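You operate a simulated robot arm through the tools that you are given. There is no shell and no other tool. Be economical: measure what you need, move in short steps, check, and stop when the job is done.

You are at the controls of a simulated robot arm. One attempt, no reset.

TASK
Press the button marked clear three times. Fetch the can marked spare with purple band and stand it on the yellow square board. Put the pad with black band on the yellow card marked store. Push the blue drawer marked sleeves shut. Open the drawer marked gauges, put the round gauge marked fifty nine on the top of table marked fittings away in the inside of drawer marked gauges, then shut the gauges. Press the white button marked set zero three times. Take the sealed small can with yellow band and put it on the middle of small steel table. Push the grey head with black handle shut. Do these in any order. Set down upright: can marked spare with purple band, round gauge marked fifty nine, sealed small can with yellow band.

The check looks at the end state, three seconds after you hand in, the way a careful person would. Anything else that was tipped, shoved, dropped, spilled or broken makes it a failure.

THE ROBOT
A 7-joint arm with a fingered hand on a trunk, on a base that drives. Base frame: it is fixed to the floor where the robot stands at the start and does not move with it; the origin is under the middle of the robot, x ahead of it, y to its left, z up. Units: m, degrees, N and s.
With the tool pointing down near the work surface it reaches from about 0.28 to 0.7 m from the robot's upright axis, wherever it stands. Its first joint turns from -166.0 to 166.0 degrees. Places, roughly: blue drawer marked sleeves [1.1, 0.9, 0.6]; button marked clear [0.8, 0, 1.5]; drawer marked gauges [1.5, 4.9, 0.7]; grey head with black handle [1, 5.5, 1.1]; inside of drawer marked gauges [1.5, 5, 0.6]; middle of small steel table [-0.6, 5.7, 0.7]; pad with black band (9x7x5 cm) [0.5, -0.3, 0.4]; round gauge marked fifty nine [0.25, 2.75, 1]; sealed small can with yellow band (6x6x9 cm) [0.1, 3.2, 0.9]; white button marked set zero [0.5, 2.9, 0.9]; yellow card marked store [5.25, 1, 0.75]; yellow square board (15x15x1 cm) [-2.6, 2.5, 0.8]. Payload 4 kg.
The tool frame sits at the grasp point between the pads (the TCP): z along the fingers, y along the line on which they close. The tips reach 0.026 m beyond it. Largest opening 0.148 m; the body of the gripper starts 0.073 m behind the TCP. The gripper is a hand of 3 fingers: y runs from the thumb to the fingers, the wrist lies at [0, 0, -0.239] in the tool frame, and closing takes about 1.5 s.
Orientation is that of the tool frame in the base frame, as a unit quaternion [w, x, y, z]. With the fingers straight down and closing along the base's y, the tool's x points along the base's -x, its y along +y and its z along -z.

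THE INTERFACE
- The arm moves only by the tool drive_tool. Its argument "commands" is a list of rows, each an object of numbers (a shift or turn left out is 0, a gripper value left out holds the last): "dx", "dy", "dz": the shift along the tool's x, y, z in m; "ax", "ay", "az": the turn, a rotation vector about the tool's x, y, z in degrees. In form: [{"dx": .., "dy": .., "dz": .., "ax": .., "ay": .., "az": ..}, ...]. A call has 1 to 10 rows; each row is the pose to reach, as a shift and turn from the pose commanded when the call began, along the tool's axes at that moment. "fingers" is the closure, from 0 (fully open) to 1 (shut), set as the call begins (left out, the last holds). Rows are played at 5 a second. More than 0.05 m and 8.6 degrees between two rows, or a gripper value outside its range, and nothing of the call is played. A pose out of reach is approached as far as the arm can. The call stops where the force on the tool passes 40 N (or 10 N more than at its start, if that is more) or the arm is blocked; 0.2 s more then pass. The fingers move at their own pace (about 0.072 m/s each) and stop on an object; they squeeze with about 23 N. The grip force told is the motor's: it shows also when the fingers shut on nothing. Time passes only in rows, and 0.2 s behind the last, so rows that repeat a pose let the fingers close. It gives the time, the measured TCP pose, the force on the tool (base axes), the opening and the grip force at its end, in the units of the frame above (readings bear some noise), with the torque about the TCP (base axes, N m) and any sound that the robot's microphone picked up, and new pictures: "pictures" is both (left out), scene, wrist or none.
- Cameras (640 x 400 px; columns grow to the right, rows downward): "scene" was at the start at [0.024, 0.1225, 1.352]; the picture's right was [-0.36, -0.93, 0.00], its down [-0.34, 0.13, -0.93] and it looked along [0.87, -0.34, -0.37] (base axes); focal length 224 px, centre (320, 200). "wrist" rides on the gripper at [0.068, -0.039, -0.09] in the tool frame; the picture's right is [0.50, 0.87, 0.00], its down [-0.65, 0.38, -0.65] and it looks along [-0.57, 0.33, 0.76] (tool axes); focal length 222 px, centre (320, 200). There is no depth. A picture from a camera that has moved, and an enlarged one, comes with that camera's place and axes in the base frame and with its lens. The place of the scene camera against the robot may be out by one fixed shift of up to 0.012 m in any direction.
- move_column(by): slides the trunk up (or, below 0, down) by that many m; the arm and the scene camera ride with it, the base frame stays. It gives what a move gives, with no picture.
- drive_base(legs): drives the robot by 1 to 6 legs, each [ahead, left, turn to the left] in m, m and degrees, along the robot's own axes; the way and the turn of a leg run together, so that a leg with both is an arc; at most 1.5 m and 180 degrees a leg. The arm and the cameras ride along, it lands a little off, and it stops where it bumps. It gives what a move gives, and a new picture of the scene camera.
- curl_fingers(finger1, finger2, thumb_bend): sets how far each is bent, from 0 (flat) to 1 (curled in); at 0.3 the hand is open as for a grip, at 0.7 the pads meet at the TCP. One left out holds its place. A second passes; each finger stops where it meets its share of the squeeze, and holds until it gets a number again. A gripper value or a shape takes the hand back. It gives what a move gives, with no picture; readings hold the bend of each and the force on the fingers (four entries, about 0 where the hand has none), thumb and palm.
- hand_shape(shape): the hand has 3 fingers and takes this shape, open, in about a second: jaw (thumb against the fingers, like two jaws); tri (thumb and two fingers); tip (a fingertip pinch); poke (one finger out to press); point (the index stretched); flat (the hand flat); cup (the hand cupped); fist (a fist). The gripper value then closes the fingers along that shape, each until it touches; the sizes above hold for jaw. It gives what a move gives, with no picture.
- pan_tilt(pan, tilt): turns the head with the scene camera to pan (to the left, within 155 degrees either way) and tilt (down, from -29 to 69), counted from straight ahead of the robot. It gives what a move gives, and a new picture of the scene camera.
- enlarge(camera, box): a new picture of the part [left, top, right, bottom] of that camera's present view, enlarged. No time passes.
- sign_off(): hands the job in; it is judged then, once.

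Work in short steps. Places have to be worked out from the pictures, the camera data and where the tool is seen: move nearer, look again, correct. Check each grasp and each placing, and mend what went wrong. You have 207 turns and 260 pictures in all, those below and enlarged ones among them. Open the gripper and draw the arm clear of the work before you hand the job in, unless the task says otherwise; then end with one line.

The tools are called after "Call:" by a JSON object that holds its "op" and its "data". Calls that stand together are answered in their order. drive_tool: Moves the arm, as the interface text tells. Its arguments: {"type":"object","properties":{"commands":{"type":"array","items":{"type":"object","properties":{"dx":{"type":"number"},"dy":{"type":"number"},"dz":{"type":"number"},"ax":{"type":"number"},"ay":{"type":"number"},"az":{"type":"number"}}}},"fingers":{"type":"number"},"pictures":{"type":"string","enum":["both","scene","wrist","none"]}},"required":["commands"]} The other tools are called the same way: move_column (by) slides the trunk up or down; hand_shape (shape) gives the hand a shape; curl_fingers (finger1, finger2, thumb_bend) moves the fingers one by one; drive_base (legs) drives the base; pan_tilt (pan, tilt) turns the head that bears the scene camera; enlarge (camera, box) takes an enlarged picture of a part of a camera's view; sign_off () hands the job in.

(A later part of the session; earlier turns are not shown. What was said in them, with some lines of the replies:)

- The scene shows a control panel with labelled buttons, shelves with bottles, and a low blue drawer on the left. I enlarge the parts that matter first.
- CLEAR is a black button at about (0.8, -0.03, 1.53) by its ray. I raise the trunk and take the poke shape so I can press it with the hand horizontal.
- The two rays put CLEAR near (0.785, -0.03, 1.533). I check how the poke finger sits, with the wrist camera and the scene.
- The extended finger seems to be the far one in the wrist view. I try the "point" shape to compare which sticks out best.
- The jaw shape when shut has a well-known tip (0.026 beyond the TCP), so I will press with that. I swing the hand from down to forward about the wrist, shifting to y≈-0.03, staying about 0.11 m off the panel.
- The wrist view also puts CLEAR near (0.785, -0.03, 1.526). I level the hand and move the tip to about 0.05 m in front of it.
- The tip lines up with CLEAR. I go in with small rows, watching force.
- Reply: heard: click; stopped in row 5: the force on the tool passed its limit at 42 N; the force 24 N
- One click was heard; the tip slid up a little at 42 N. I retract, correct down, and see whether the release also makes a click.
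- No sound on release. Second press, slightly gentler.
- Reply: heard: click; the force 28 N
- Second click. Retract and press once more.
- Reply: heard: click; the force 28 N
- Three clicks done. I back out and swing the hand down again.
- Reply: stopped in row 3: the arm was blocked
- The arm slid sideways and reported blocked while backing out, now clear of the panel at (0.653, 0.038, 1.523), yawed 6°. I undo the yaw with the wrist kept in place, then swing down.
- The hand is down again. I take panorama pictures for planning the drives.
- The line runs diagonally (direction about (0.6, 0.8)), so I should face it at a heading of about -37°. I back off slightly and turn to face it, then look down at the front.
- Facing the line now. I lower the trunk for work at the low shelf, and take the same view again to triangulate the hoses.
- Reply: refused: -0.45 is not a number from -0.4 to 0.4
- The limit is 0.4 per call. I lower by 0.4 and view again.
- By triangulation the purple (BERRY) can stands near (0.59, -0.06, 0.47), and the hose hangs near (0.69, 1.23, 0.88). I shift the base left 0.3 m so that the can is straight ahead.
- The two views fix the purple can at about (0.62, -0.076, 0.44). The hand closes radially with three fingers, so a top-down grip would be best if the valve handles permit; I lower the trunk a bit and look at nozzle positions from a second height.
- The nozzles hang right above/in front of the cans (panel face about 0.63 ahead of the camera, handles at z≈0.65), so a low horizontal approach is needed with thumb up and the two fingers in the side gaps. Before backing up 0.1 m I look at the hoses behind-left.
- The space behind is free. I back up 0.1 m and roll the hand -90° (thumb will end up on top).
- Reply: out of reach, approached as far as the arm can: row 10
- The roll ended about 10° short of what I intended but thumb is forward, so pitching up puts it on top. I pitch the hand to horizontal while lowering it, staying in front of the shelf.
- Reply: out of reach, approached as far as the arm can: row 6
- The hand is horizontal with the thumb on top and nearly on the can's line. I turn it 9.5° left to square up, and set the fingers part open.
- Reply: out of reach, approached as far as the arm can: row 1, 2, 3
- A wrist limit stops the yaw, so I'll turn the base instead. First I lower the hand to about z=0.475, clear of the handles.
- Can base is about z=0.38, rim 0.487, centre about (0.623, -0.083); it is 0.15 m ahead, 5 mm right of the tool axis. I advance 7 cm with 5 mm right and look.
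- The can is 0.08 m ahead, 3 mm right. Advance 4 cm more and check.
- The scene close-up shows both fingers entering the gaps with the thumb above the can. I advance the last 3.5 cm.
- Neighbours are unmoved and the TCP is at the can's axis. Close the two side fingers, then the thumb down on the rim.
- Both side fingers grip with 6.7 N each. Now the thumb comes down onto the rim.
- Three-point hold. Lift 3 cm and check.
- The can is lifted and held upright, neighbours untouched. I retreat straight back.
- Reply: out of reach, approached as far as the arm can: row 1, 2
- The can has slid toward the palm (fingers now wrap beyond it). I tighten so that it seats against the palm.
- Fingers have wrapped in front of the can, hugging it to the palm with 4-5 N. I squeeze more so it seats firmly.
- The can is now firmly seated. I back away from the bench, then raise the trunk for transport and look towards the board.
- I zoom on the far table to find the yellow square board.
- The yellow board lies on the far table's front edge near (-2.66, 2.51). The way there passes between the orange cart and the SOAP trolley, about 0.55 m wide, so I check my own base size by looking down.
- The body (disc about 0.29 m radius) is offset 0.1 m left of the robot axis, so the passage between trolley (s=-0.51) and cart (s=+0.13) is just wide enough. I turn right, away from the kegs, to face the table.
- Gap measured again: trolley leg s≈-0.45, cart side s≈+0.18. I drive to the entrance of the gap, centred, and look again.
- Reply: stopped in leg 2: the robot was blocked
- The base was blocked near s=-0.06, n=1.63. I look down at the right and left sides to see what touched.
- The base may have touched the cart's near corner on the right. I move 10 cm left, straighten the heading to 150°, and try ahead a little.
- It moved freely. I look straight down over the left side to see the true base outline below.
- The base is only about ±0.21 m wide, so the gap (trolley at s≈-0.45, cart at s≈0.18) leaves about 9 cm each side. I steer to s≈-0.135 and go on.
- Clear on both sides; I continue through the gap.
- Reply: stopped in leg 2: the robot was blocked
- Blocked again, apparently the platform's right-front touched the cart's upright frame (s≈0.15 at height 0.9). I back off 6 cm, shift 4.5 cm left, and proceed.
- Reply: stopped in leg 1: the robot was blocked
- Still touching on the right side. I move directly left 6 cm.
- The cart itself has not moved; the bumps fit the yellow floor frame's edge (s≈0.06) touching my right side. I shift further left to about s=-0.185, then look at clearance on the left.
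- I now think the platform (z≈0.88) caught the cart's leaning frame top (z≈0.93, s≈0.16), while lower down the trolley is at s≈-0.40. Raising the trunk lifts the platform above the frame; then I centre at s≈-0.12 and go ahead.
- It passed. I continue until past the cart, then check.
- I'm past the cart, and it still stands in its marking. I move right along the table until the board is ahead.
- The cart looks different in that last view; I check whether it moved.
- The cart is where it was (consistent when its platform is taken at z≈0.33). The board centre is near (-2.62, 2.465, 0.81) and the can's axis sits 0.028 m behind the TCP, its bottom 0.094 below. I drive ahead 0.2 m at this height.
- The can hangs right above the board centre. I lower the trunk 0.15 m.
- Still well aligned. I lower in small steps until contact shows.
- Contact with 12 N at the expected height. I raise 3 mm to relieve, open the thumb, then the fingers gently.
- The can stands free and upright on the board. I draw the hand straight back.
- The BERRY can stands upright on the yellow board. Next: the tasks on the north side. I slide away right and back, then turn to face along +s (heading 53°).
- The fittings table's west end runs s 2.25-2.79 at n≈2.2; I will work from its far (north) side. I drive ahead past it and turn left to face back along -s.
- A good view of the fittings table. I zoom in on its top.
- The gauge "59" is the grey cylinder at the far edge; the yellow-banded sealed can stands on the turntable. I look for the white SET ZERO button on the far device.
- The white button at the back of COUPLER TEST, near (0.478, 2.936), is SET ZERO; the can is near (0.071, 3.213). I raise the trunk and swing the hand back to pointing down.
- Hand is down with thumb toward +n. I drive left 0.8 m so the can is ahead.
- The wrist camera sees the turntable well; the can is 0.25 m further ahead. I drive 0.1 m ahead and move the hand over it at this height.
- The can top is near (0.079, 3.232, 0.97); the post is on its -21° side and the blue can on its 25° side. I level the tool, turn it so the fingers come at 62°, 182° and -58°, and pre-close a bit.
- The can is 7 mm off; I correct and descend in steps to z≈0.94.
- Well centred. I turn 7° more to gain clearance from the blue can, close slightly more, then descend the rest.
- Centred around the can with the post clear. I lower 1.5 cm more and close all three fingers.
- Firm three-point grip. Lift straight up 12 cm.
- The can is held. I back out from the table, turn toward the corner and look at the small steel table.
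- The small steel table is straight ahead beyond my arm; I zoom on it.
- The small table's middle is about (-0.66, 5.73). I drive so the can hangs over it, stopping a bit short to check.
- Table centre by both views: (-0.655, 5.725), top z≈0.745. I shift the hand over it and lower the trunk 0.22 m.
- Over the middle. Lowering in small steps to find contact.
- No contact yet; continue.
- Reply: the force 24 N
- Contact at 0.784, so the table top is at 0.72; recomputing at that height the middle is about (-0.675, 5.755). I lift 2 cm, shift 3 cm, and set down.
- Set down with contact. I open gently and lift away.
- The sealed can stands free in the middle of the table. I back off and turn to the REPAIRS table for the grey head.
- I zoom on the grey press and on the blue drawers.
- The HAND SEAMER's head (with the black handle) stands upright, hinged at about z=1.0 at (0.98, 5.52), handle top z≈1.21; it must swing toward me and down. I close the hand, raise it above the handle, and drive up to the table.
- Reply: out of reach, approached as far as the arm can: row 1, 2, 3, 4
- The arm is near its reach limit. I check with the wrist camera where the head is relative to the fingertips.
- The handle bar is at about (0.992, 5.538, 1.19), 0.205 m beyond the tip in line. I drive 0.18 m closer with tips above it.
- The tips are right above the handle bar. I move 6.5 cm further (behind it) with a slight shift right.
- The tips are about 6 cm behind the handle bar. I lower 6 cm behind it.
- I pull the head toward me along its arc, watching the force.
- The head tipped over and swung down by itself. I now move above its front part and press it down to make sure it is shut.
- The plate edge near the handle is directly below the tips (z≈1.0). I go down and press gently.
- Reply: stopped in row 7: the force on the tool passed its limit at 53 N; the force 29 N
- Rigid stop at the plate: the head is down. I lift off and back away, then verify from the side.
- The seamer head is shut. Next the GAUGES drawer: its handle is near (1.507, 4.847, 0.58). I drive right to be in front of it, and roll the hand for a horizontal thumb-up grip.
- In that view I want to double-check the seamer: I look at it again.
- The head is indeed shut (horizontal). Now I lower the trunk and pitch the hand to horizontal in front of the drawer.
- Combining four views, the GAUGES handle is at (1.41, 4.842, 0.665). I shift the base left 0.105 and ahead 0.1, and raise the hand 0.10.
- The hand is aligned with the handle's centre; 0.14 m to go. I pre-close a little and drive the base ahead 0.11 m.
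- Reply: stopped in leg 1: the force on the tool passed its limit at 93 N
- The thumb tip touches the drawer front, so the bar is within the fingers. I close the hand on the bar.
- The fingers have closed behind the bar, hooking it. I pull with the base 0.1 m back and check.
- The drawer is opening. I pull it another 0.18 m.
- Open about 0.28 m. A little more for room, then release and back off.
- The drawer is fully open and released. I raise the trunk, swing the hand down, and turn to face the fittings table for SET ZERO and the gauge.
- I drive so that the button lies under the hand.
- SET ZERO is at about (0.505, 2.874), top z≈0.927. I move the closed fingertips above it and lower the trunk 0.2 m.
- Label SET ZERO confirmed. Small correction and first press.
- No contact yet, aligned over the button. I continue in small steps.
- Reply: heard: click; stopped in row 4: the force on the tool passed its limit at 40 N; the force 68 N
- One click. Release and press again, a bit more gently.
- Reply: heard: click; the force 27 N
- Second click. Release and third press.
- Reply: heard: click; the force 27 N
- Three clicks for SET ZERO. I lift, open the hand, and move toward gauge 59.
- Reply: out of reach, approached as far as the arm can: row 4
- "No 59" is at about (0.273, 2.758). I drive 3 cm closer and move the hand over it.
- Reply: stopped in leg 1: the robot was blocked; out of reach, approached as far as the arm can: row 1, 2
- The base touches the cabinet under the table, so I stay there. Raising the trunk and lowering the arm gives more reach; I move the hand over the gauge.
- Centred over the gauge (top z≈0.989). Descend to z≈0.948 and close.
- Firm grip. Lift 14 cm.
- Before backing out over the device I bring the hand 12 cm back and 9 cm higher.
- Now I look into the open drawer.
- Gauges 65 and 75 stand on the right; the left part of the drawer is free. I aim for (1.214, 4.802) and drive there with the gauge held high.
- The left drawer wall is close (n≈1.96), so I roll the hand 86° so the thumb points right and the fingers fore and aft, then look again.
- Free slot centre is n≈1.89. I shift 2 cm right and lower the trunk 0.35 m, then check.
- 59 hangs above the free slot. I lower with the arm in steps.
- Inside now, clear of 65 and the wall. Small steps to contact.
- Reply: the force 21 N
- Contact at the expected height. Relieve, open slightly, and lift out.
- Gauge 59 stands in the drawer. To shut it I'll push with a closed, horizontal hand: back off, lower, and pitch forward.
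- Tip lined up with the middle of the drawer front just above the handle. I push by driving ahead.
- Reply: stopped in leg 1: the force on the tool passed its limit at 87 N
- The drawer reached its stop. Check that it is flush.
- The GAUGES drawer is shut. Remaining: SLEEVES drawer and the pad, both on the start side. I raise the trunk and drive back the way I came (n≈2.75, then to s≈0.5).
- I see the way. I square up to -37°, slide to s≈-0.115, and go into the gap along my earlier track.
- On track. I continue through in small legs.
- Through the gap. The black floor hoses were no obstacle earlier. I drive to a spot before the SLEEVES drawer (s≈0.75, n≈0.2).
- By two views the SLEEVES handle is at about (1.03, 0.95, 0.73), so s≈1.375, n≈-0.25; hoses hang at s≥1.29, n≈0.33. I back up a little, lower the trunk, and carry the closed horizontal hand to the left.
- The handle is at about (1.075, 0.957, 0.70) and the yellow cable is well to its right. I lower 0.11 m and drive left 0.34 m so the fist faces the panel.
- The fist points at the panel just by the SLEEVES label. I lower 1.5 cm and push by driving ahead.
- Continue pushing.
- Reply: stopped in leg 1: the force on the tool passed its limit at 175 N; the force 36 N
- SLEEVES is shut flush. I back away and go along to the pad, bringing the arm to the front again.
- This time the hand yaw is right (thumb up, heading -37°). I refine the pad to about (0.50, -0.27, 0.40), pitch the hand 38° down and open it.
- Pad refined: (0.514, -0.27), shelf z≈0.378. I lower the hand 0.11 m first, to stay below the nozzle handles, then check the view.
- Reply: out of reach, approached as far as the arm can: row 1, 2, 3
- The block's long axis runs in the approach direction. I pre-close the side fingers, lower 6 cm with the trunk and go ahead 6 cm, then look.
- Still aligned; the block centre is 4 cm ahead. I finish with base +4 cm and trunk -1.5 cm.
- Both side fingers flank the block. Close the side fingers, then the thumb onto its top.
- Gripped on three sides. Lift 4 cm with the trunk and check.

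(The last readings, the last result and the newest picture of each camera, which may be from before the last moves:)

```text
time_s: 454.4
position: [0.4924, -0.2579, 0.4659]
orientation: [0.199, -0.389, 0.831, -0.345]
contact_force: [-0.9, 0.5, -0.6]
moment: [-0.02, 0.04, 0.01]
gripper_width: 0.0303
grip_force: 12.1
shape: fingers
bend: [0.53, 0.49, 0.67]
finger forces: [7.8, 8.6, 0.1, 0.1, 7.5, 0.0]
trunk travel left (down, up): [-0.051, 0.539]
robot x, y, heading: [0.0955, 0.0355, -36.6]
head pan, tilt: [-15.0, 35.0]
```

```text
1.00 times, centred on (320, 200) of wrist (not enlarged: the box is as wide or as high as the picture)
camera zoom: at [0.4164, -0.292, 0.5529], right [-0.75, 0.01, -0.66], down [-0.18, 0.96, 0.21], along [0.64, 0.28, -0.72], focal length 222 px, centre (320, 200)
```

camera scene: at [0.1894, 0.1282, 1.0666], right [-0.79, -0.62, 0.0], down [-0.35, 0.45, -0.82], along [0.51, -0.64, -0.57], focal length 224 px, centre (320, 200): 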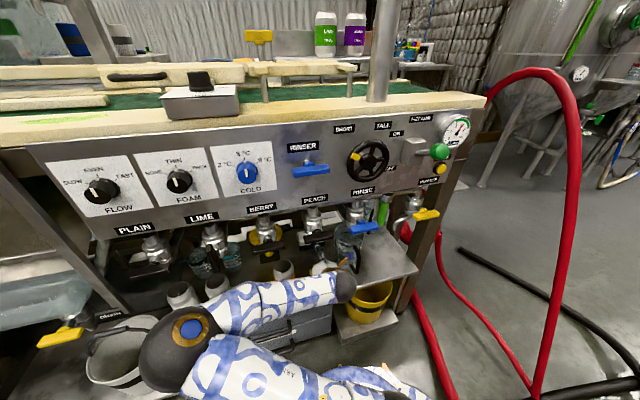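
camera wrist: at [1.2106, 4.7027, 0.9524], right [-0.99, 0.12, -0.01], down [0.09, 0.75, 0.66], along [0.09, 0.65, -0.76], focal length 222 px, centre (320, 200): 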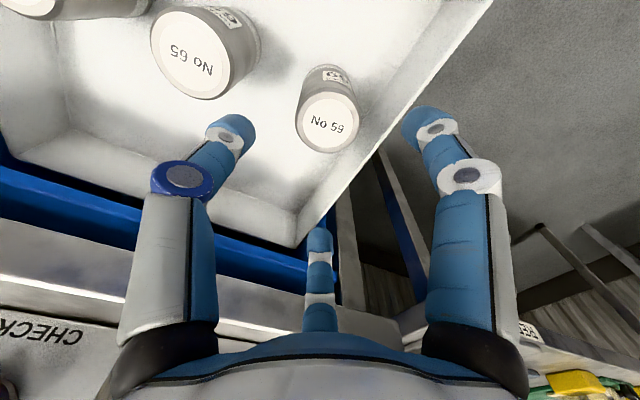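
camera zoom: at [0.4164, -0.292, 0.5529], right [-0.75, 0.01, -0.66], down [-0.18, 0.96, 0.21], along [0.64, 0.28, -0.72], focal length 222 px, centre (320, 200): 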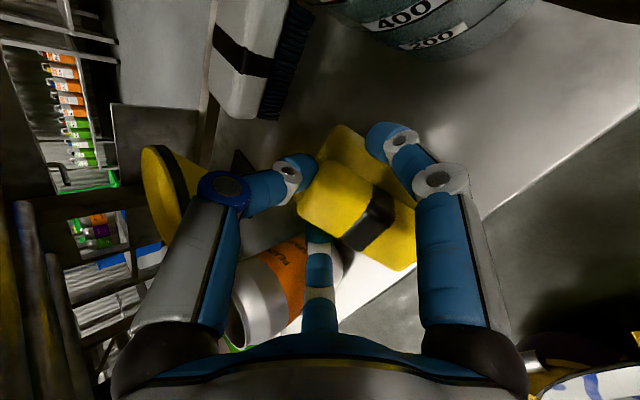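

The pad has pitched a bit in the grip but is held. I ease the thumb slightly, then back straight out.

Call:
{"op": "curl_fingers", "data": {"thumb_bend": 0.66}}

Call:
{"op": "drive_base", "data": {"legs": [[-0.3, 0, 0]]}}

Call:
{"op": "enlarge", "data": {"camera": "wrist", "box": [0, 0, 640, 400]}}

Call:
{"op": "enlarge", "data": {"camera": "scene", "box": [200, 160, 380, 290]}}

```text
time_s: 455.4
position: [0.4935, -0.2581, 0.4648]
orientation: [0.199, -0.39, 0.831, -0.344]
contact_force: [0.3, -0.9, -0.2]
moment: [-0.02, 0.0, -0.04]
gripper_width: 0.0314
grip_force: 9.7
shape: fingers
bend: [0.54, 0.5, 0.65]
finger forces: [8.6, 8.5, 0.0, 0.0, 1.3, 0.0]
trunk travel left (down, up): [-0.051, 0.539]
robot x, y, heading: [0.0939, 0.0357, -36.8]
head pan, tilt: [-15.0, 35.0]
```

```text
time_s: 457.5
position: [0.2498, -0.0761, 0.4662]
orientation: [0.197, -0.387, 0.831, -0.346]
contact_force: [0.3, -0.2, -0.5]
moment: [0.0, 0.0, 0.03]
gripper_width: 0.0318
grip_force: 9.5
shape: fingers
bend: [0.54, 0.5, 0.65]
finger forces: [8.4, 8.6, 0.0, 0.1, 1.4, 0.0]
trunk travel left (down, up): [-0.051, 0.539]
robot x, y, heading: [-0.1476, 0.2162, -37.2]
head pan, tilt: [-15.0, 35.0]
camera scene: at [-0.0517, 0.3094, 1.1066], right [-0.79, -0.61, 0.0], down [-0.35, 0.45, -0.82], along [0.5, -0.65, -0.57], focal length 224 px, centre (320, 200)
```

scene: 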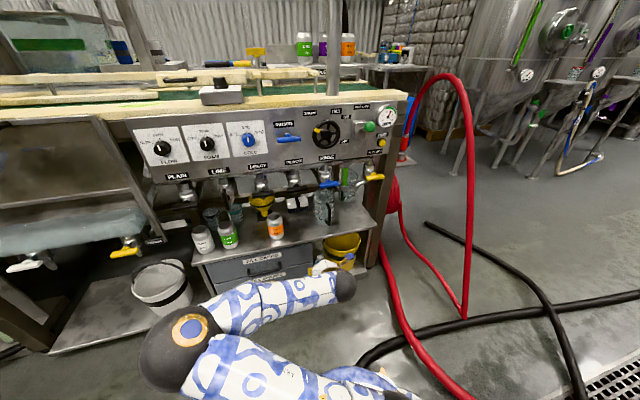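

```text
1.00 times, centred on (320, 200) of wrist (not enlarged: the box is as wide or as high as the picture)
camera zoom: at [0.1729, -0.1119, 0.553], right [-0.75, 0.01, -0.66], down [-0.17, 0.96, 0.21], along [0.64, 0.27, -0.72], focal length 222 px, centre (320, 200)
```

zoom: 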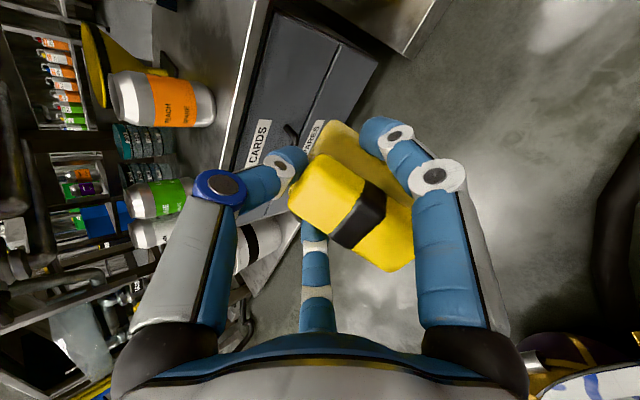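

```text
3.08 times, centred on (290, 225) of scene
camera zoom: at [-0.0517, 0.3094, 1.1066], right [-0.79, -0.61, 0.0], down [-0.35, 0.45, -0.82], along [0.5, -0.65, -0.57], focal length 688 px, centre (412, 123)
```

zoom: 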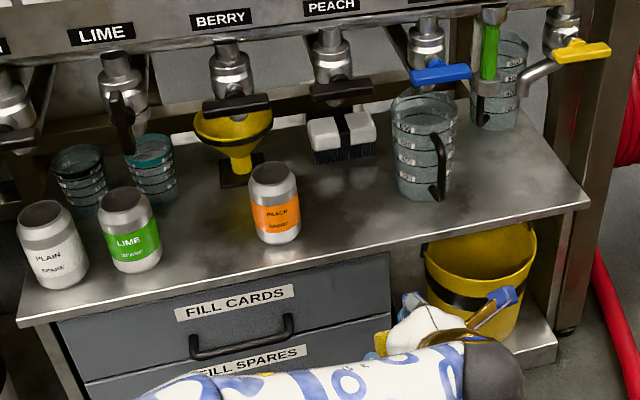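

The pad is held and the shelf is undisturbed. I must be sparing with pictures now. I raise the trunk fully, then drive back to the gap along the known track (turning right in the free area).

Call:
{"op": "move_column", "data": {"by": 0.4}}

Call:
{"op": "move_column", "data": {"by": 0.135}}

Call:
{"op": "drive_base", "data": {"legs": [[-0.4, 0, 0], [0, 0, -90], [0, 0, -90], [0.85, 0.23, 0]]}}

```text
time_s: 461.3
position: [0.2488, -0.078, 0.8643]
orientation: [0.198, -0.387, 0.832, -0.345]
contact_force: [-0.1, -1.0, -0.5]
moment: [0.0, -0.02, -0.03]
gripper_width: 0.0313
grip_force: 9.4
shape: fingers
bend: [0.54, 0.5, 0.65]
finger forces: [8.6, 8.7, 0.1, 0.0, 1.4, 0.0]
trunk travel left (down, up): [-0.451, 0.139]
robot x, y, heading: [-0.146, 0.219, -37.0]
head pan, tilt: [-15.0, 35.0]
```

```text
time_s: 462.9
position: [0.2497, -0.0759, 1.0011]
orientation: [0.197, -0.387, 0.832, -0.346]
contact_force: [-0.5, -1.0, -0.9]
moment: [-0.01, 0.0, 0.02]
gripper_width: 0.0313
grip_force: 9.5
shape: fingers
bend: [0.54, 0.5, 0.65]
finger forces: [8.4, 8.6, 0.0, 0.0, 1.3, 0.1]
trunk travel left (down, up): [-0.586, 0.004]
robot x, y, heading: [-0.148, 0.2159, -37.1]
head pan, tilt: [-15.0, 35.0]
```

```text
time_s: 477.4
position: [-1.656, 1.1481, 1.0004]
orientation: [-0.351, 0.842, 0.364, -0.188]
contact_force: [-0.4, -0.3, -0.3]
moment: [0.02, 0.04, 0.03]
gripper_width: 0.0315
grip_force: 10.1
shape: fingers
bend: [0.54, 0.5, 0.65]
finger forces: [8.5, 8.6, 0.0, 0.0, 1.2, 0.0]
trunk travel left (down, up): [-0.586, 0.004]
robot x, y, heading: [-1.2785, 0.8326, 139.8]
head pan, tilt: [-15.0, 35.0]
camera scene: at [-1.3823, 0.7552, 1.6415], right [0.82, 0.57, 0.0], down [0.33, -0.47, -0.82], along [-0.47, 0.67, -0.57], focal length 224 px, centre (320, 200)
```

scene: 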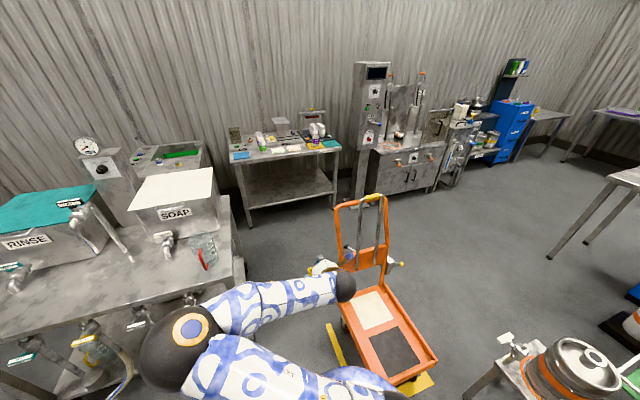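

On track (n=1.52, s=-0.10). I pass the gap in small legs along the proven line.

Call:
{"op": "drive_base", "data": {"legs": [[0.233, 0.093, 0], [0.302, -0.028, 0], [0.18, 0.01, 0], [0.156, -0.008, 0], [0.384, 0.014, 0]]}}

```text
time_s: 485.1
position: [-2.6584, 1.9039, 1.0005]
orientation: [-0.352, 0.844, 0.359, -0.186]
contact_force: [0.2, 0.5, -1.1]
moment: [-0.02, 0.0, -0.03]
gripper_width: 0.0314
grip_force: 9.1
shape: fingers
bend: [0.54, 0.5, 0.65]
finger forces: [8.5, 8.6, 0.0, 0.1, 1.3, 0.0]
trunk travel left (down, up): [-0.586, 0.004]
robot x, y, heading: [-2.2829, 1.5844, 139.1]
head pan, tilt: [-15.0, 35.0]
camera scene: at [-2.3895, 1.5089, 1.6415], right [0.83, 0.56, 0.0], down [0.32, -0.47, -0.82], along [-0.46, 0.68, -0.57], focal length 224 px, centre (320, 200)
```

scene: 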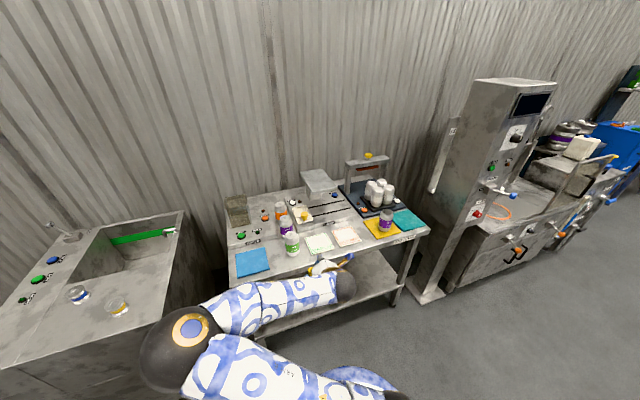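

Passed cleanly; the can still stands on the yellow board. I drive around the north side toward the east area.

Call:
{"op": "drive_base", "data": {"legs": [[0.013, -0.9, 0], [0, 0, -86], [1.3, 0, 0], [1.3, 0, 0], [0, -1.2, 0], [0, -1.0, 0]]}}

```text
time_s: 516.5
position: [1.9642, 3.3775, 1.0006]
orientation: [-0.383, 0.86, -0.32, 0.107]
contact_force: [0.0, 0.6, -0.7]
moment: [0.01, 0.02, -0.01]
gripper_width: 0.0311
grip_force: 9.0
shape: fingers
bend: [0.54, 0.5, 0.65]
finger forces: [8.5, 8.5, 0.1, 0.1, 1.2, 0.0]
trunk travel left (down, up): [-0.586, 0.004]
robot x, y, heading: [1.6652, 2.9845, 52.1]
head pan, tilt: [-15.0, 35.0]
camera scene: at [1.576, 3.0888, 1.6416], right [0.6, -0.8, 0.0], down [-0.46, -0.35, -0.82], along [0.65, 0.5, -0.57], focal length 224 px, centre (320, 200)
```

scene: 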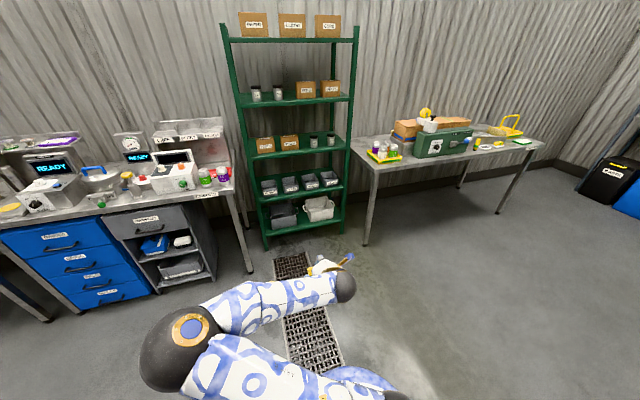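

I'm at n≈0.46, s≈3.39. I turn right to look along -n toward the store card.

Call:
{"op": "drive_base", "data": {"legs": [[0, 0, -85]]}}

Call:
{"op": "pan_tilt", "data": {"pan": 5, "tilt": 15}}

```text
time_s: 520.5
position: [2.0807, 2.7192, 0.9989]
orientation: [0.209, -0.416, 0.818, -0.337]
contact_force: [-0.8, 0.7, -1.3]
moment: [0.02, -0.01, -0.02]
gripper_width: 0.0313
grip_force: 9.2
shape: fingers
bend: [0.54, 0.5, 0.65]
finger forces: [8.5, 8.6, 0.0, 0.0, 1.2, 0.0]
trunk travel left (down, up): [-0.586, 0.004]
robot x, y, heading: [1.6648, 2.9852, -32.8]
head pan, tilt: [-15.0, 35.0]
camera scene: at [1.7528, 3.0843, 1.6416], right [-0.74, -0.67, 0.0], down [-0.38, 0.43, -0.82], along [0.55, -0.61, -0.57], focal length 224 px, centre (320, 200)
```

scene: 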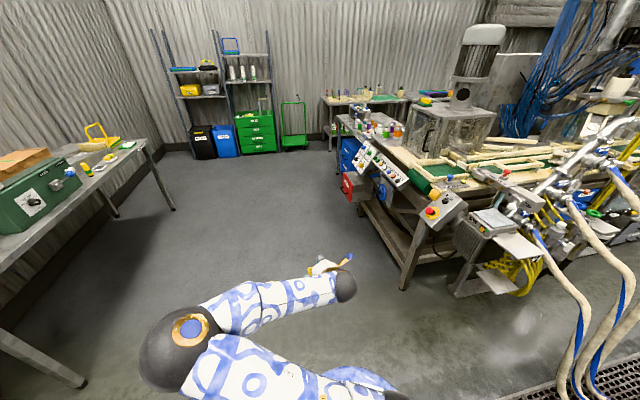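

```text
time_s: 521.4
position: [2.0805, 2.7197, 1.0007]
orientation: [0.21, -0.416, 0.817, -0.339]
contact_force: [0.2, -0.3, -0.9]
moment: [0.01, 0.03, 0.03]
gripper_width: 0.0314
grip_force: 9.1
shape: fingers
bend: [0.54, 0.5, 0.65]
finger forces: [8.5, 8.5, 0.0, 0.1, 1.1, 0.0]
trunk travel left (down, up): [-0.586, 0.004]
robot x, y, heading: [1.6609, 2.984, -32.6]
head pan, tilt: [5.0, 15.0]
camera scene: at [1.7763, 3.1059, 1.6735], right [-0.47, -0.88, 0.0], down [-0.23, 0.12, -0.97], along [0.85, -0.45, -0.26], focal length 224 px, centre (320, 200)
```

scene: 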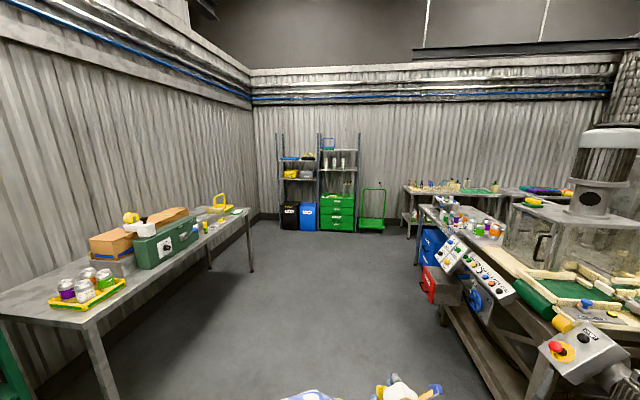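

The store card should be on the shelf rack at the far wall (330,190). I drive 2.4 m toward it and look.

Call:
{"op": "drive_base", "data": {"legs": [[1.2, 0.14, 0], [1.2, 0.14, -4.5]]}}

Call:
{"op": "enlarge", "data": {"camera": "scene", "box": [230, 130, 410, 300]}}

```text
time_s: 533.1
position: [4.2004, 1.5885, 0.9993]
orientation: [0.199, -0.392, 0.83, -0.345]
contact_force: [-0.4, 0.1, -0.1]
moment: [0.01, 0.0, -0.04]
gripper_width: 0.0313
grip_force: 9.5
shape: fingers
bend: [0.54, 0.5, 0.65]
finger forces: [8.5, 8.6, 0.0, 0.1, 1.0, 0.0]
trunk travel left (down, up): [-0.586, 0.004]
robot x, y, heading: [3.8028, 1.8821, -36.2]
head pan, tilt: [5.0, 15.0]
camera scene: at [3.9185, 1.992, 1.6735], right [-0.52, -0.85, 0.0], down [-0.22, 0.13, -0.97], along [0.83, -0.5, -0.26], focal length 224 px, centre (320, 200)
```

scene: 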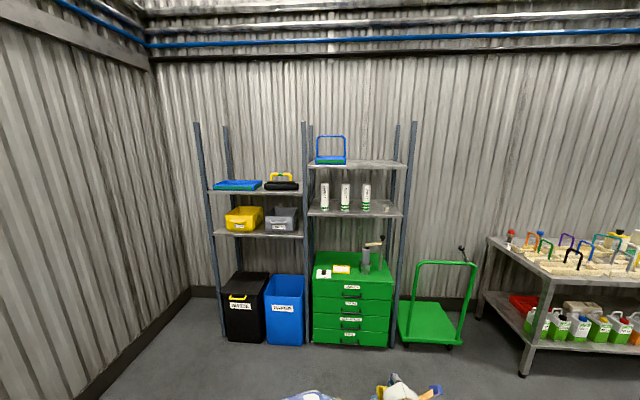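

```text
2.35 times, centred on (320, 215) of scene
camera zoom: at [3.9185, 1.992, 1.6735], right [-0.52, -0.85, 0.0], down [-0.22, 0.13, -0.97], along [0.83, -0.5, -0.26], focal length 526 px, centre (320, 165)
```

zoom: 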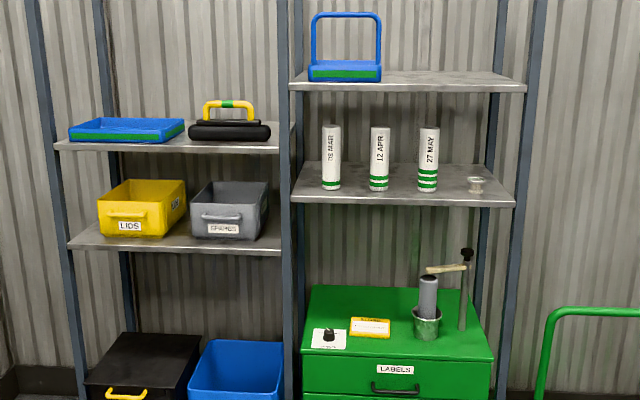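

The yellow-bordered card lies on top of the green LABELS drawers near (5.13, 1.08). I lower 0.12 m, drive most of the way, and look closely.

Call:
{"op": "move_column", "data": {"by": -0.12}}

Call:
{"op": "drive_base", "data": {"legs": [[0.8, 0.137, -1]]}}

Call:
{"op": "pan_tilt", "data": {"pan": -15, "tilt": 40}}

Call:
{"op": "enlarge", "data": {"camera": "wrist", "box": [0, 0, 640, 400]}}

```text
time_s: 534.6
position: [4.1998, 1.5881, 0.8802]
orientation: [0.2, -0.392, 0.829, -0.345]
contact_force: [-0.4, -0.5, -0.6]
moment: [0.02, 0.02, 0.02]
gripper_width: 0.0312
grip_force: 9.1
shape: fingers
bend: [0.54, 0.5, 0.65]
finger forces: [8.6, 8.5, 0.1, 0.0, 1.1, 0.1]
trunk travel left (down, up): [-0.466, 0.124]
robot x, y, heading: [3.8008, 1.879, -36.4]
head pan, tilt: [5.0, 15.0]
```

```text
time_s: 539.0
position: [4.9226, 1.2207, 0.8797]
orientation: [0.198, -0.388, 0.831, -0.345]
contact_force: [0.2, 0.2, -1.5]
moment: [0.03, 0.01, -0.02]
gripper_width: 0.0312
grip_force: 9.3
shape: fingers
bend: [0.54, 0.5, 0.65]
finger forces: [8.5, 8.6, 0.0, 0.1, 1.0, 0.1]
trunk travel left (down, up): [-0.466, 0.124]
robot x, y, heading: [4.5242, 1.5134, -36.8]
head pan, tilt: [5.0, 15.0]
camera scene: at [4.6451, 1.6259, 1.5535], right [-0.53, -0.85, 0.0], down [-0.22, 0.14, -0.97], along [0.82, -0.51, -0.26], focal length 224 px, centre (320, 200)
```

scene: 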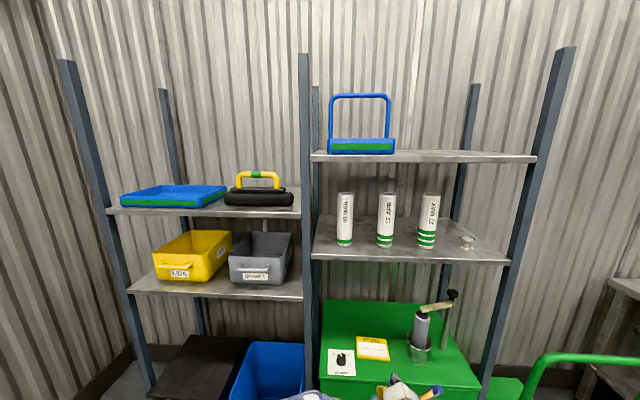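

```text
time_s: 539.9
position: [4.922, 1.2214, 0.8799]
orientation: [0.199, -0.388, 0.831, -0.345]
contact_force: [-0.6, -0.4, -1.0]
moment: [0.0, 0.02, 0.01]
gripper_width: 0.0315
grip_force: 9.3
shape: fingers
bend: [0.54, 0.5, 0.65]
finger forces: [8.6, 8.6, 0.1, 0.0, 1.0, 0.1]
trunk travel left (down, up): [-0.466, 0.124]
robot x, y, heading: [4.5287, 1.5141, -36.9]
head pan, tilt: [-15.0, 40.0]
camera scene: at [4.6183, 1.6084, 1.5141], right [-0.79, -0.62, 0.0], down [-0.4, 0.5, -0.77], along [0.47, -0.6, -0.64], focal length 224 px, centre (320, 200)
```

scene: 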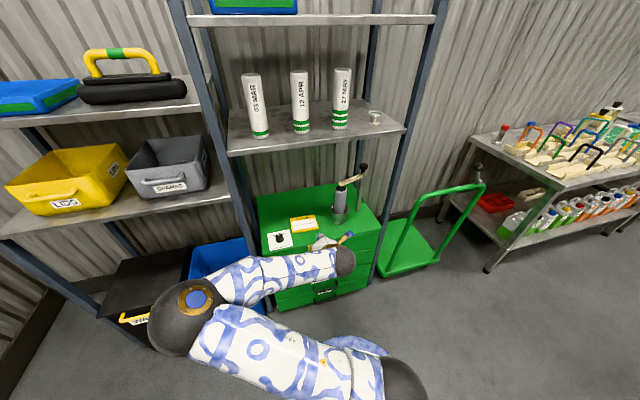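

```text
1.00 times, centred on (320, 200) of wrist (not enlarged: the box is as wide or as high as the picture)
camera zoom: at [4.8463, 1.1856, 0.9679], right [-0.75, 0.01, -0.66], down [-0.18, 0.96, 0.21], along [0.64, 0.28, -0.72], focal length 222 px, centre (320, 200)
```

zoom: 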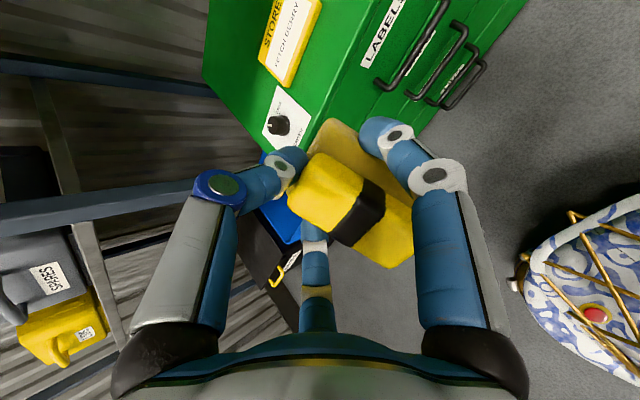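

The STORE card is at about (5.188, 1.026, 0.67). To keep the elbow clear of the left rack I drive only 0.15 m and extend the arm 0.18 m, then look.

Call:
{"op": "drive_base", "data": {"legs": [[0.15, 0.0, 0]]}}

Call:
{"op": "drive_tool", "data": {"commands": [{"dx": -0.001, "dy": -0.0305, "dz": 0.0329}, {"dx": -0.002, "dy": -0.061, "dz": 0.0658}, {"dx": -0.003, "dy": -0.0915, "dz": 0.0986}, {"dx": -0.005, "dy": -0.122, "dz": 0.1315}], "pictures": "wrist"}}

```text
time_s: 541.2
position: [5.0443, 1.1319, 0.8809]
orientation: [0.198, -0.389, 0.831, -0.345]
contact_force: [-0.2, 0.2, -1.2]
moment: [0.01, 0.0, -0.02]
gripper_width: 0.0314
grip_force: 9.2
shape: fingers
bend: [0.54, 0.5, 0.65]
finger forces: [8.5, 8.6, 0.0, 0.0, 1.1, 0.0]
trunk travel left (down, up): [-0.466, 0.124]
robot x, y, heading: [4.645, 1.4271, -36.4]
head pan, tilt: [-15.0, 40.0]
camera scene: at [4.7384, 1.5185, 1.514], right [-0.79, -0.62, 0.0], down [-0.4, 0.5, -0.77], along [0.47, -0.6, -0.64], focal length 224 px, centre (320, 200)
```

scene: 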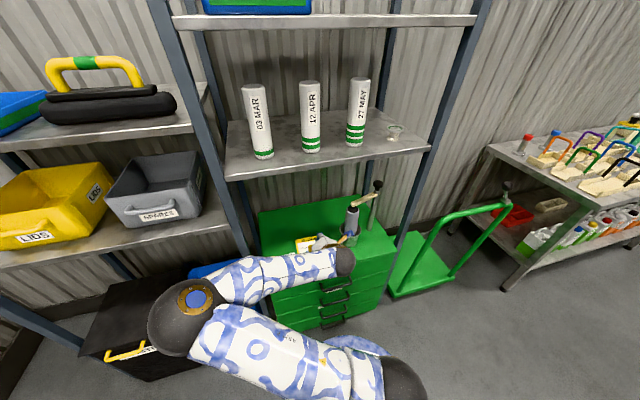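

```text
time_s: 542.2
position: [5.188, 1.0227, 0.8833]
orientation: [0.197, -0.389, 0.831, -0.346]
contact_force: [-0.1, 0.1, 0.0]
moment: [0.01, 0.02, -0.02]
gripper_width: 0.0313
grip_force: 9.2
shape: fingers
bend: [0.54, 0.5, 0.65]
finger forces: [8.6, 8.5, 0.0, 0.1, 1.0, 0.0]
trunk travel left (down, up): [-0.466, 0.124]
robot x, y, heading: [4.6479, 1.424, -37.1]
head pan, tilt: [-15.0, 40.0]
camera wrist: at [5.1121, 0.9891, 0.9697], right [-0.75, 0.01, -0.66], down [-0.18, 0.96, 0.21], along [0.64, 0.28, -0.72], focal length 222 px, centre (320, 200)
```

wrist: 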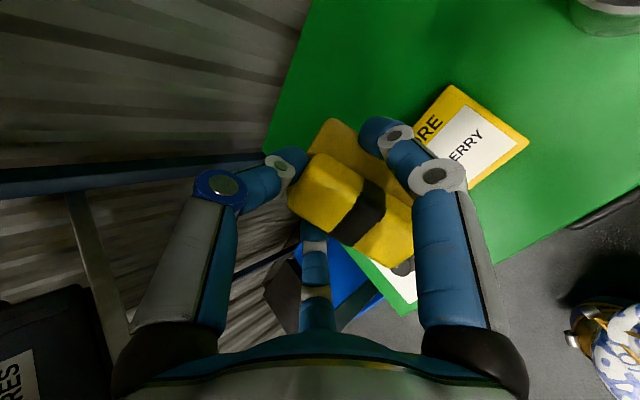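

The card's centre computes to (5.184, 1.02), right under the TCP. I lower the trunk 0.12 m, free the thumb, and look once.

Call:
{"op": "move_column", "data": {"by": -0.12}}

Call:
{"op": "curl_fingers", "data": {"thumb_bend": 0.5}}

Call:
{"op": "enlarge", "data": {"camera": "wrist", "box": [0, 0, 640, 400]}}

```text
time_s: 543.7
position: [5.1867, 1.0237, 0.7611]
orientation: [0.197, -0.389, 0.831, -0.345]
contact_force: [-0.7, 0.8, -0.4]
moment: [-0.02, 0.0, -0.01]
gripper_width: 0.0311
grip_force: 9.0
shape: fingers
bend: [0.54, 0.5, 0.65]
finger forces: [8.6, 8.6, 0.0, 0.0, 1.0, 0.0]
trunk travel left (down, up): [-0.346, 0.244]
robot x, y, heading: [4.6445, 1.4231, -36.8]
head pan, tilt: [-15.0, 40.0]
```

```text
time_s: 544.7
position: [5.1881, 1.0247, 0.7617]
orientation: [0.198, -0.389, 0.831, -0.345]
contact_force: [0.0, -0.1, -0.8]
moment: [-0.01, 0.0, -0.04]
gripper_width: 0.0518
grip_force: 8.8
shape: fingers
bend: [0.55, 0.51, 0.5]
finger forces: [8.7, 8.7, 0.1, 0.0, 0.0, 0.0]
trunk travel left (down, up): [-0.346, 0.244]
robot x, y, heading: [4.6475, 1.4266, -36.8]
head pan, tilt: [-15.0, 40.0]
```

```text
1.00 times, centred on (320, 200) of wrist (not enlarged: the box is as wide or as high as the picture)
camera zoom: at [5.1118, 0.9896, 0.8496], right [-0.75, 0.01, -0.66], down [-0.18, 0.96, 0.21], along [0.64, 0.28, -0.72], focal length 222 px, centre (320, 200)
```

zoom: 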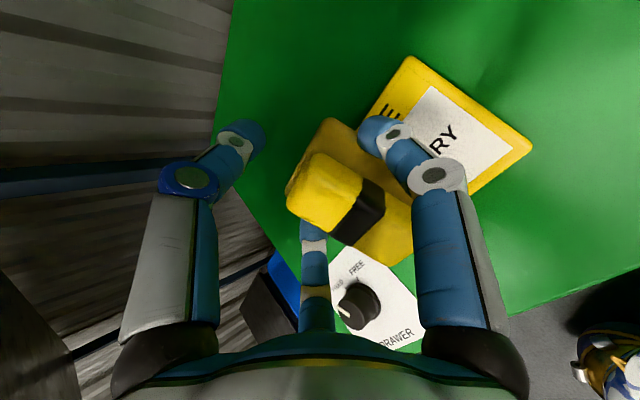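

The card position agrees at this height. I lower with the arm in small steps until contact.

Call:
{"op": "drive_tool", "data": {"commands": [{"dx": 0.001, "dy": 0.0146, "dz": 0.0136}, {"dx": 0.0015, "dy": 0.0205, "dz": 0.019}, {"dx": 0.002, "dy": 0.0256, "dz": 0.0238}], "pictures": "none"}}

```text
time_s: 545.5
position: [5.1871, 1.026, 0.727]
orientation: [0.199, -0.39, 0.831, -0.345]
contact_force: [0.9, -0.2, 0.2]
moment: [-0.01, 0.05, 0.0]
gripper_width: 0.0499
grip_force: 8.7
shape: fingers
bend: [0.55, 0.51, 0.5]
finger forces: [8.0, 8.2, 0.0, 0.0, 0.1, 0.1]
trunk travel left (down, up): [-0.346, 0.244]
robot x, y, heading: [4.6458, 1.4222, -36.7]
head pan, tilt: [-15.0, 40.0]
```

Call:
{"op": "drive_tool", "data": {"commands": [{"dx": 0.0003, "dy": 0.0037, "dz": 0.0034}, {"dx": 0.0006, "dy": 0.0073, "dz": 0.0068}, {"dx": 0.001, "dy": 0.011, "dz": 0.0102}], "pictures": "wrist"}}

```text
time_s: 546.3
position: [5.1866, 1.0249, 0.7139]
orientation: [0.198, -0.388, 0.831, -0.346]
contact_force: [-4.4, 1.9, 12.2]
moment: [0.09, 0.0, 0.03]
gripper_width: 0.046
grip_force: 8.9
shape: fingers
bend: [0.57, 0.52, 0.5]
finger forces: [9.8, 9.3, 0.0, 0.0, 0.0, 0.0]
trunk travel left (down, up): [-0.346, 0.244]
robot x, y, heading: [4.6487, 1.4229, -36.9]
head pan, tilt: [-15.0, 40.0]
camera wrist: at [5.1107, 0.9903, 0.8013], right [-0.75, 0.0, -0.66], down [-0.18, 0.96, 0.21], along [0.64, 0.28, -0.72], focal length 222 px, centre (320, 200)
```

wrist: 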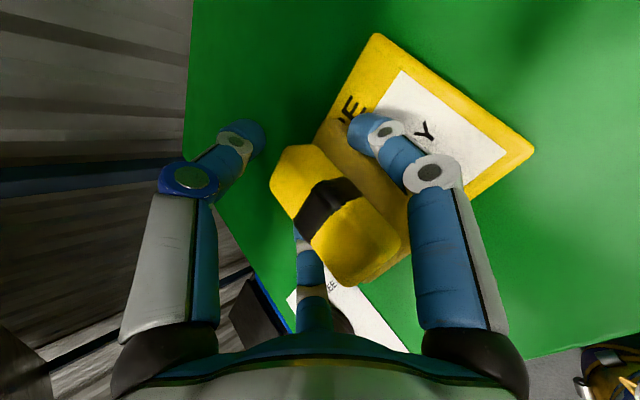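

The pad has levelled on the card, centred. I open the side fingers slightly and lift straight up.

Call:
{"op": "curl_fingers", "data": {"finger1": 0.45, "finger2": 0.43, "thumb_bend": 0.4}}

Call:
{"op": "drive_tool", "data": {"commands": [{"dx": -0.0012, "dy": -0.0146, "dz": -0.0136}, {"dx": -0.0025, "dy": -0.0293, "dz": -0.0272}, {"dx": -0.005, "dy": -0.0586, "dz": -0.0545}], "pictures": "wrist"}}

```text
time_s: 547.3
position: [5.1873, 1.0262, 0.7134]
orientation: [0.199, -0.389, 0.83, -0.346]
contact_force: [1.6, -0.7, 18.2]
moment: [-0.06, -0.25, 0.09]
gripper_width: 0.0697
grip_force: 8.8
shape: fingers
bend: [0.52, 0.47, 0.4]
finger forces: [9.2, 8.0, 0.0, 0.0, 0.1, 0.0]
trunk travel left (down, up): [-0.346, 0.244]
robot x, y, heading: [4.647, 1.4219, -36.8]
head pan, tilt: [-15.0, 40.0]
```

```text
time_s: 548.1
position: [5.1875, 1.0253, 0.7931]
orientation: [0.198, -0.389, 0.831, -0.344]
contact_force: [1.0, 0.1, -0.5]
moment: [0.04, 0.0, -0.04]
gripper_width: 0.0869
grip_force: 0.0
shape: fingers
bend: [0.45, 0.43, 0.4]
finger forces: [0.0, 0.0, 0.1, 0.0, 0.0, 0.1]
trunk travel left (down, up): [-0.346, 0.244]
robot x, y, heading: [4.6467, 1.4222, -36.6]
head pan, tilt: [-15.0, 40.0]
camera wrist: at [5.1113, 0.9904, 0.8801], right [-0.75, 0.01, -0.66], down [-0.18, 0.96, 0.21], along [0.63, 0.28, -0.72], focal length 222 px, centre (320, 200)
```

wrist: 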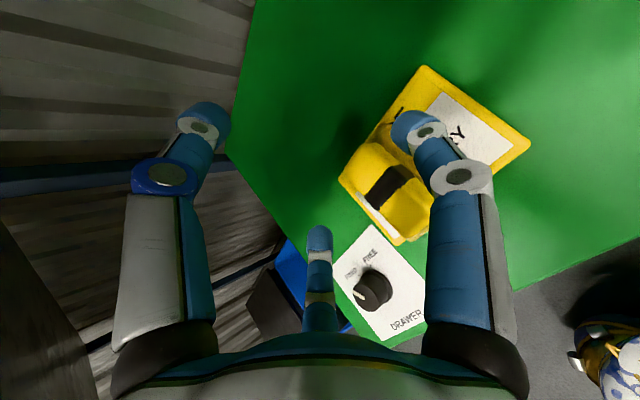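

The pad sits flat on the STORE card. I back away and take a confirming look.

Call:
{"op": "drive_base", "data": {"legs": [[-0.45, 0, 0]]}}

Call:
{"op": "enlarge", "data": {"camera": "scene", "box": [250, 120, 400, 240]}}

```text
time_s: 550.9
position: [4.8246, 1.2958, 0.7922]
orientation: [0.198, -0.388, 0.831, -0.345]
contact_force: [-0.4, 0.5, -0.4]
moment: [-0.01, 0.0, 0.0]
gripper_width: 0.0863
grip_force: 0.0
shape: fingers
bend: [0.45, 0.43, 0.4]
finger forces: [0.1, 0.0, 0.0, 0.0, 0.1, 0.0]
trunk travel left (down, up): [-0.346, 0.244]
robot x, y, heading: [4.28, 1.6952, -36.7]
head pan, tilt: [-15.0, 40.0]
camera scene: at [4.3756, 1.7896, 1.394], right [-0.79, -0.62, 0.0], down [-0.4, 0.51, -0.77], along [0.47, -0.6, -0.64], focal length 224 px, centre (320, 200)
```

scene: 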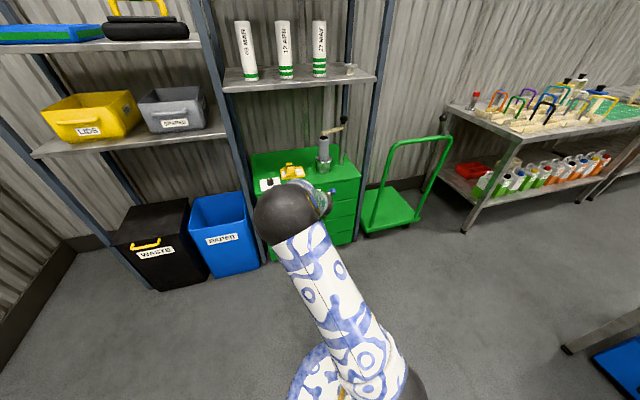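

```text
3.33 times, centred on (325, 180) of scene
camera zoom: at [4.3756, 1.7896, 1.394], right [-0.79, -0.62, 0.0], down [-0.4, 0.51, -0.77], along [0.47, -0.6, -0.64], focal length 746 px, centre (303, 267)
```

zoom: 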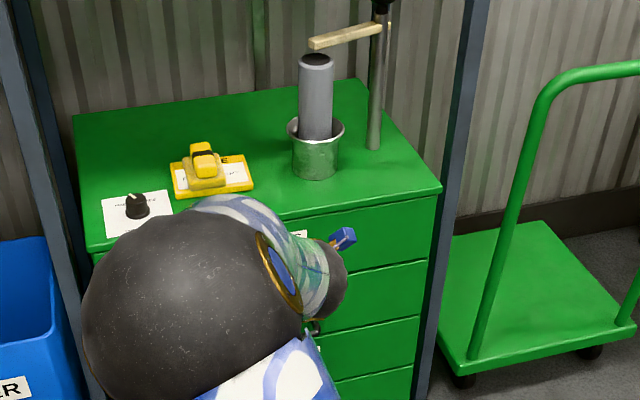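

The pad lies flat on the card and all other jobs are done and checked. I open the hand fully and hand in.

Call:
{"op": "drive_tool", "data": {"commands": [{"dz": -0.02}, {"dz": -0.02}], "fingers": 0, "pictures": "none"}}

Call:
{"op": "sign_off", "data": {}}

```text
time_s: 551.5
position: [4.8125, 1.3041, 0.8072]
orientation: [0.198, -0.389, 0.831, -0.346]
contact_force: [-0.3, -0.8, 0.3]
moment: [0.01, -0.01, -0.01]
gripper_width: 0.1479
grip_force: 0.2
shape: jaw
bend: [0.3, 0.3, 0.3]
finger forces: [0.1, 0.0, 0.0, 0.0, 0.1, 0.0]
trunk travel left (down, up): [-0.346, 0.244]
robot x, y, heading: [4.2877, 1.6937, -37.0]
head pan, tilt: [-15.0, 40.0]
```

```text
The job is handed in.
```

I finished all eight jobs and handed in; the base bumped beside the orange cart and under the fittings table, and the cart had not moved when checked, but I did not check the fittings table or the cabinet under it.
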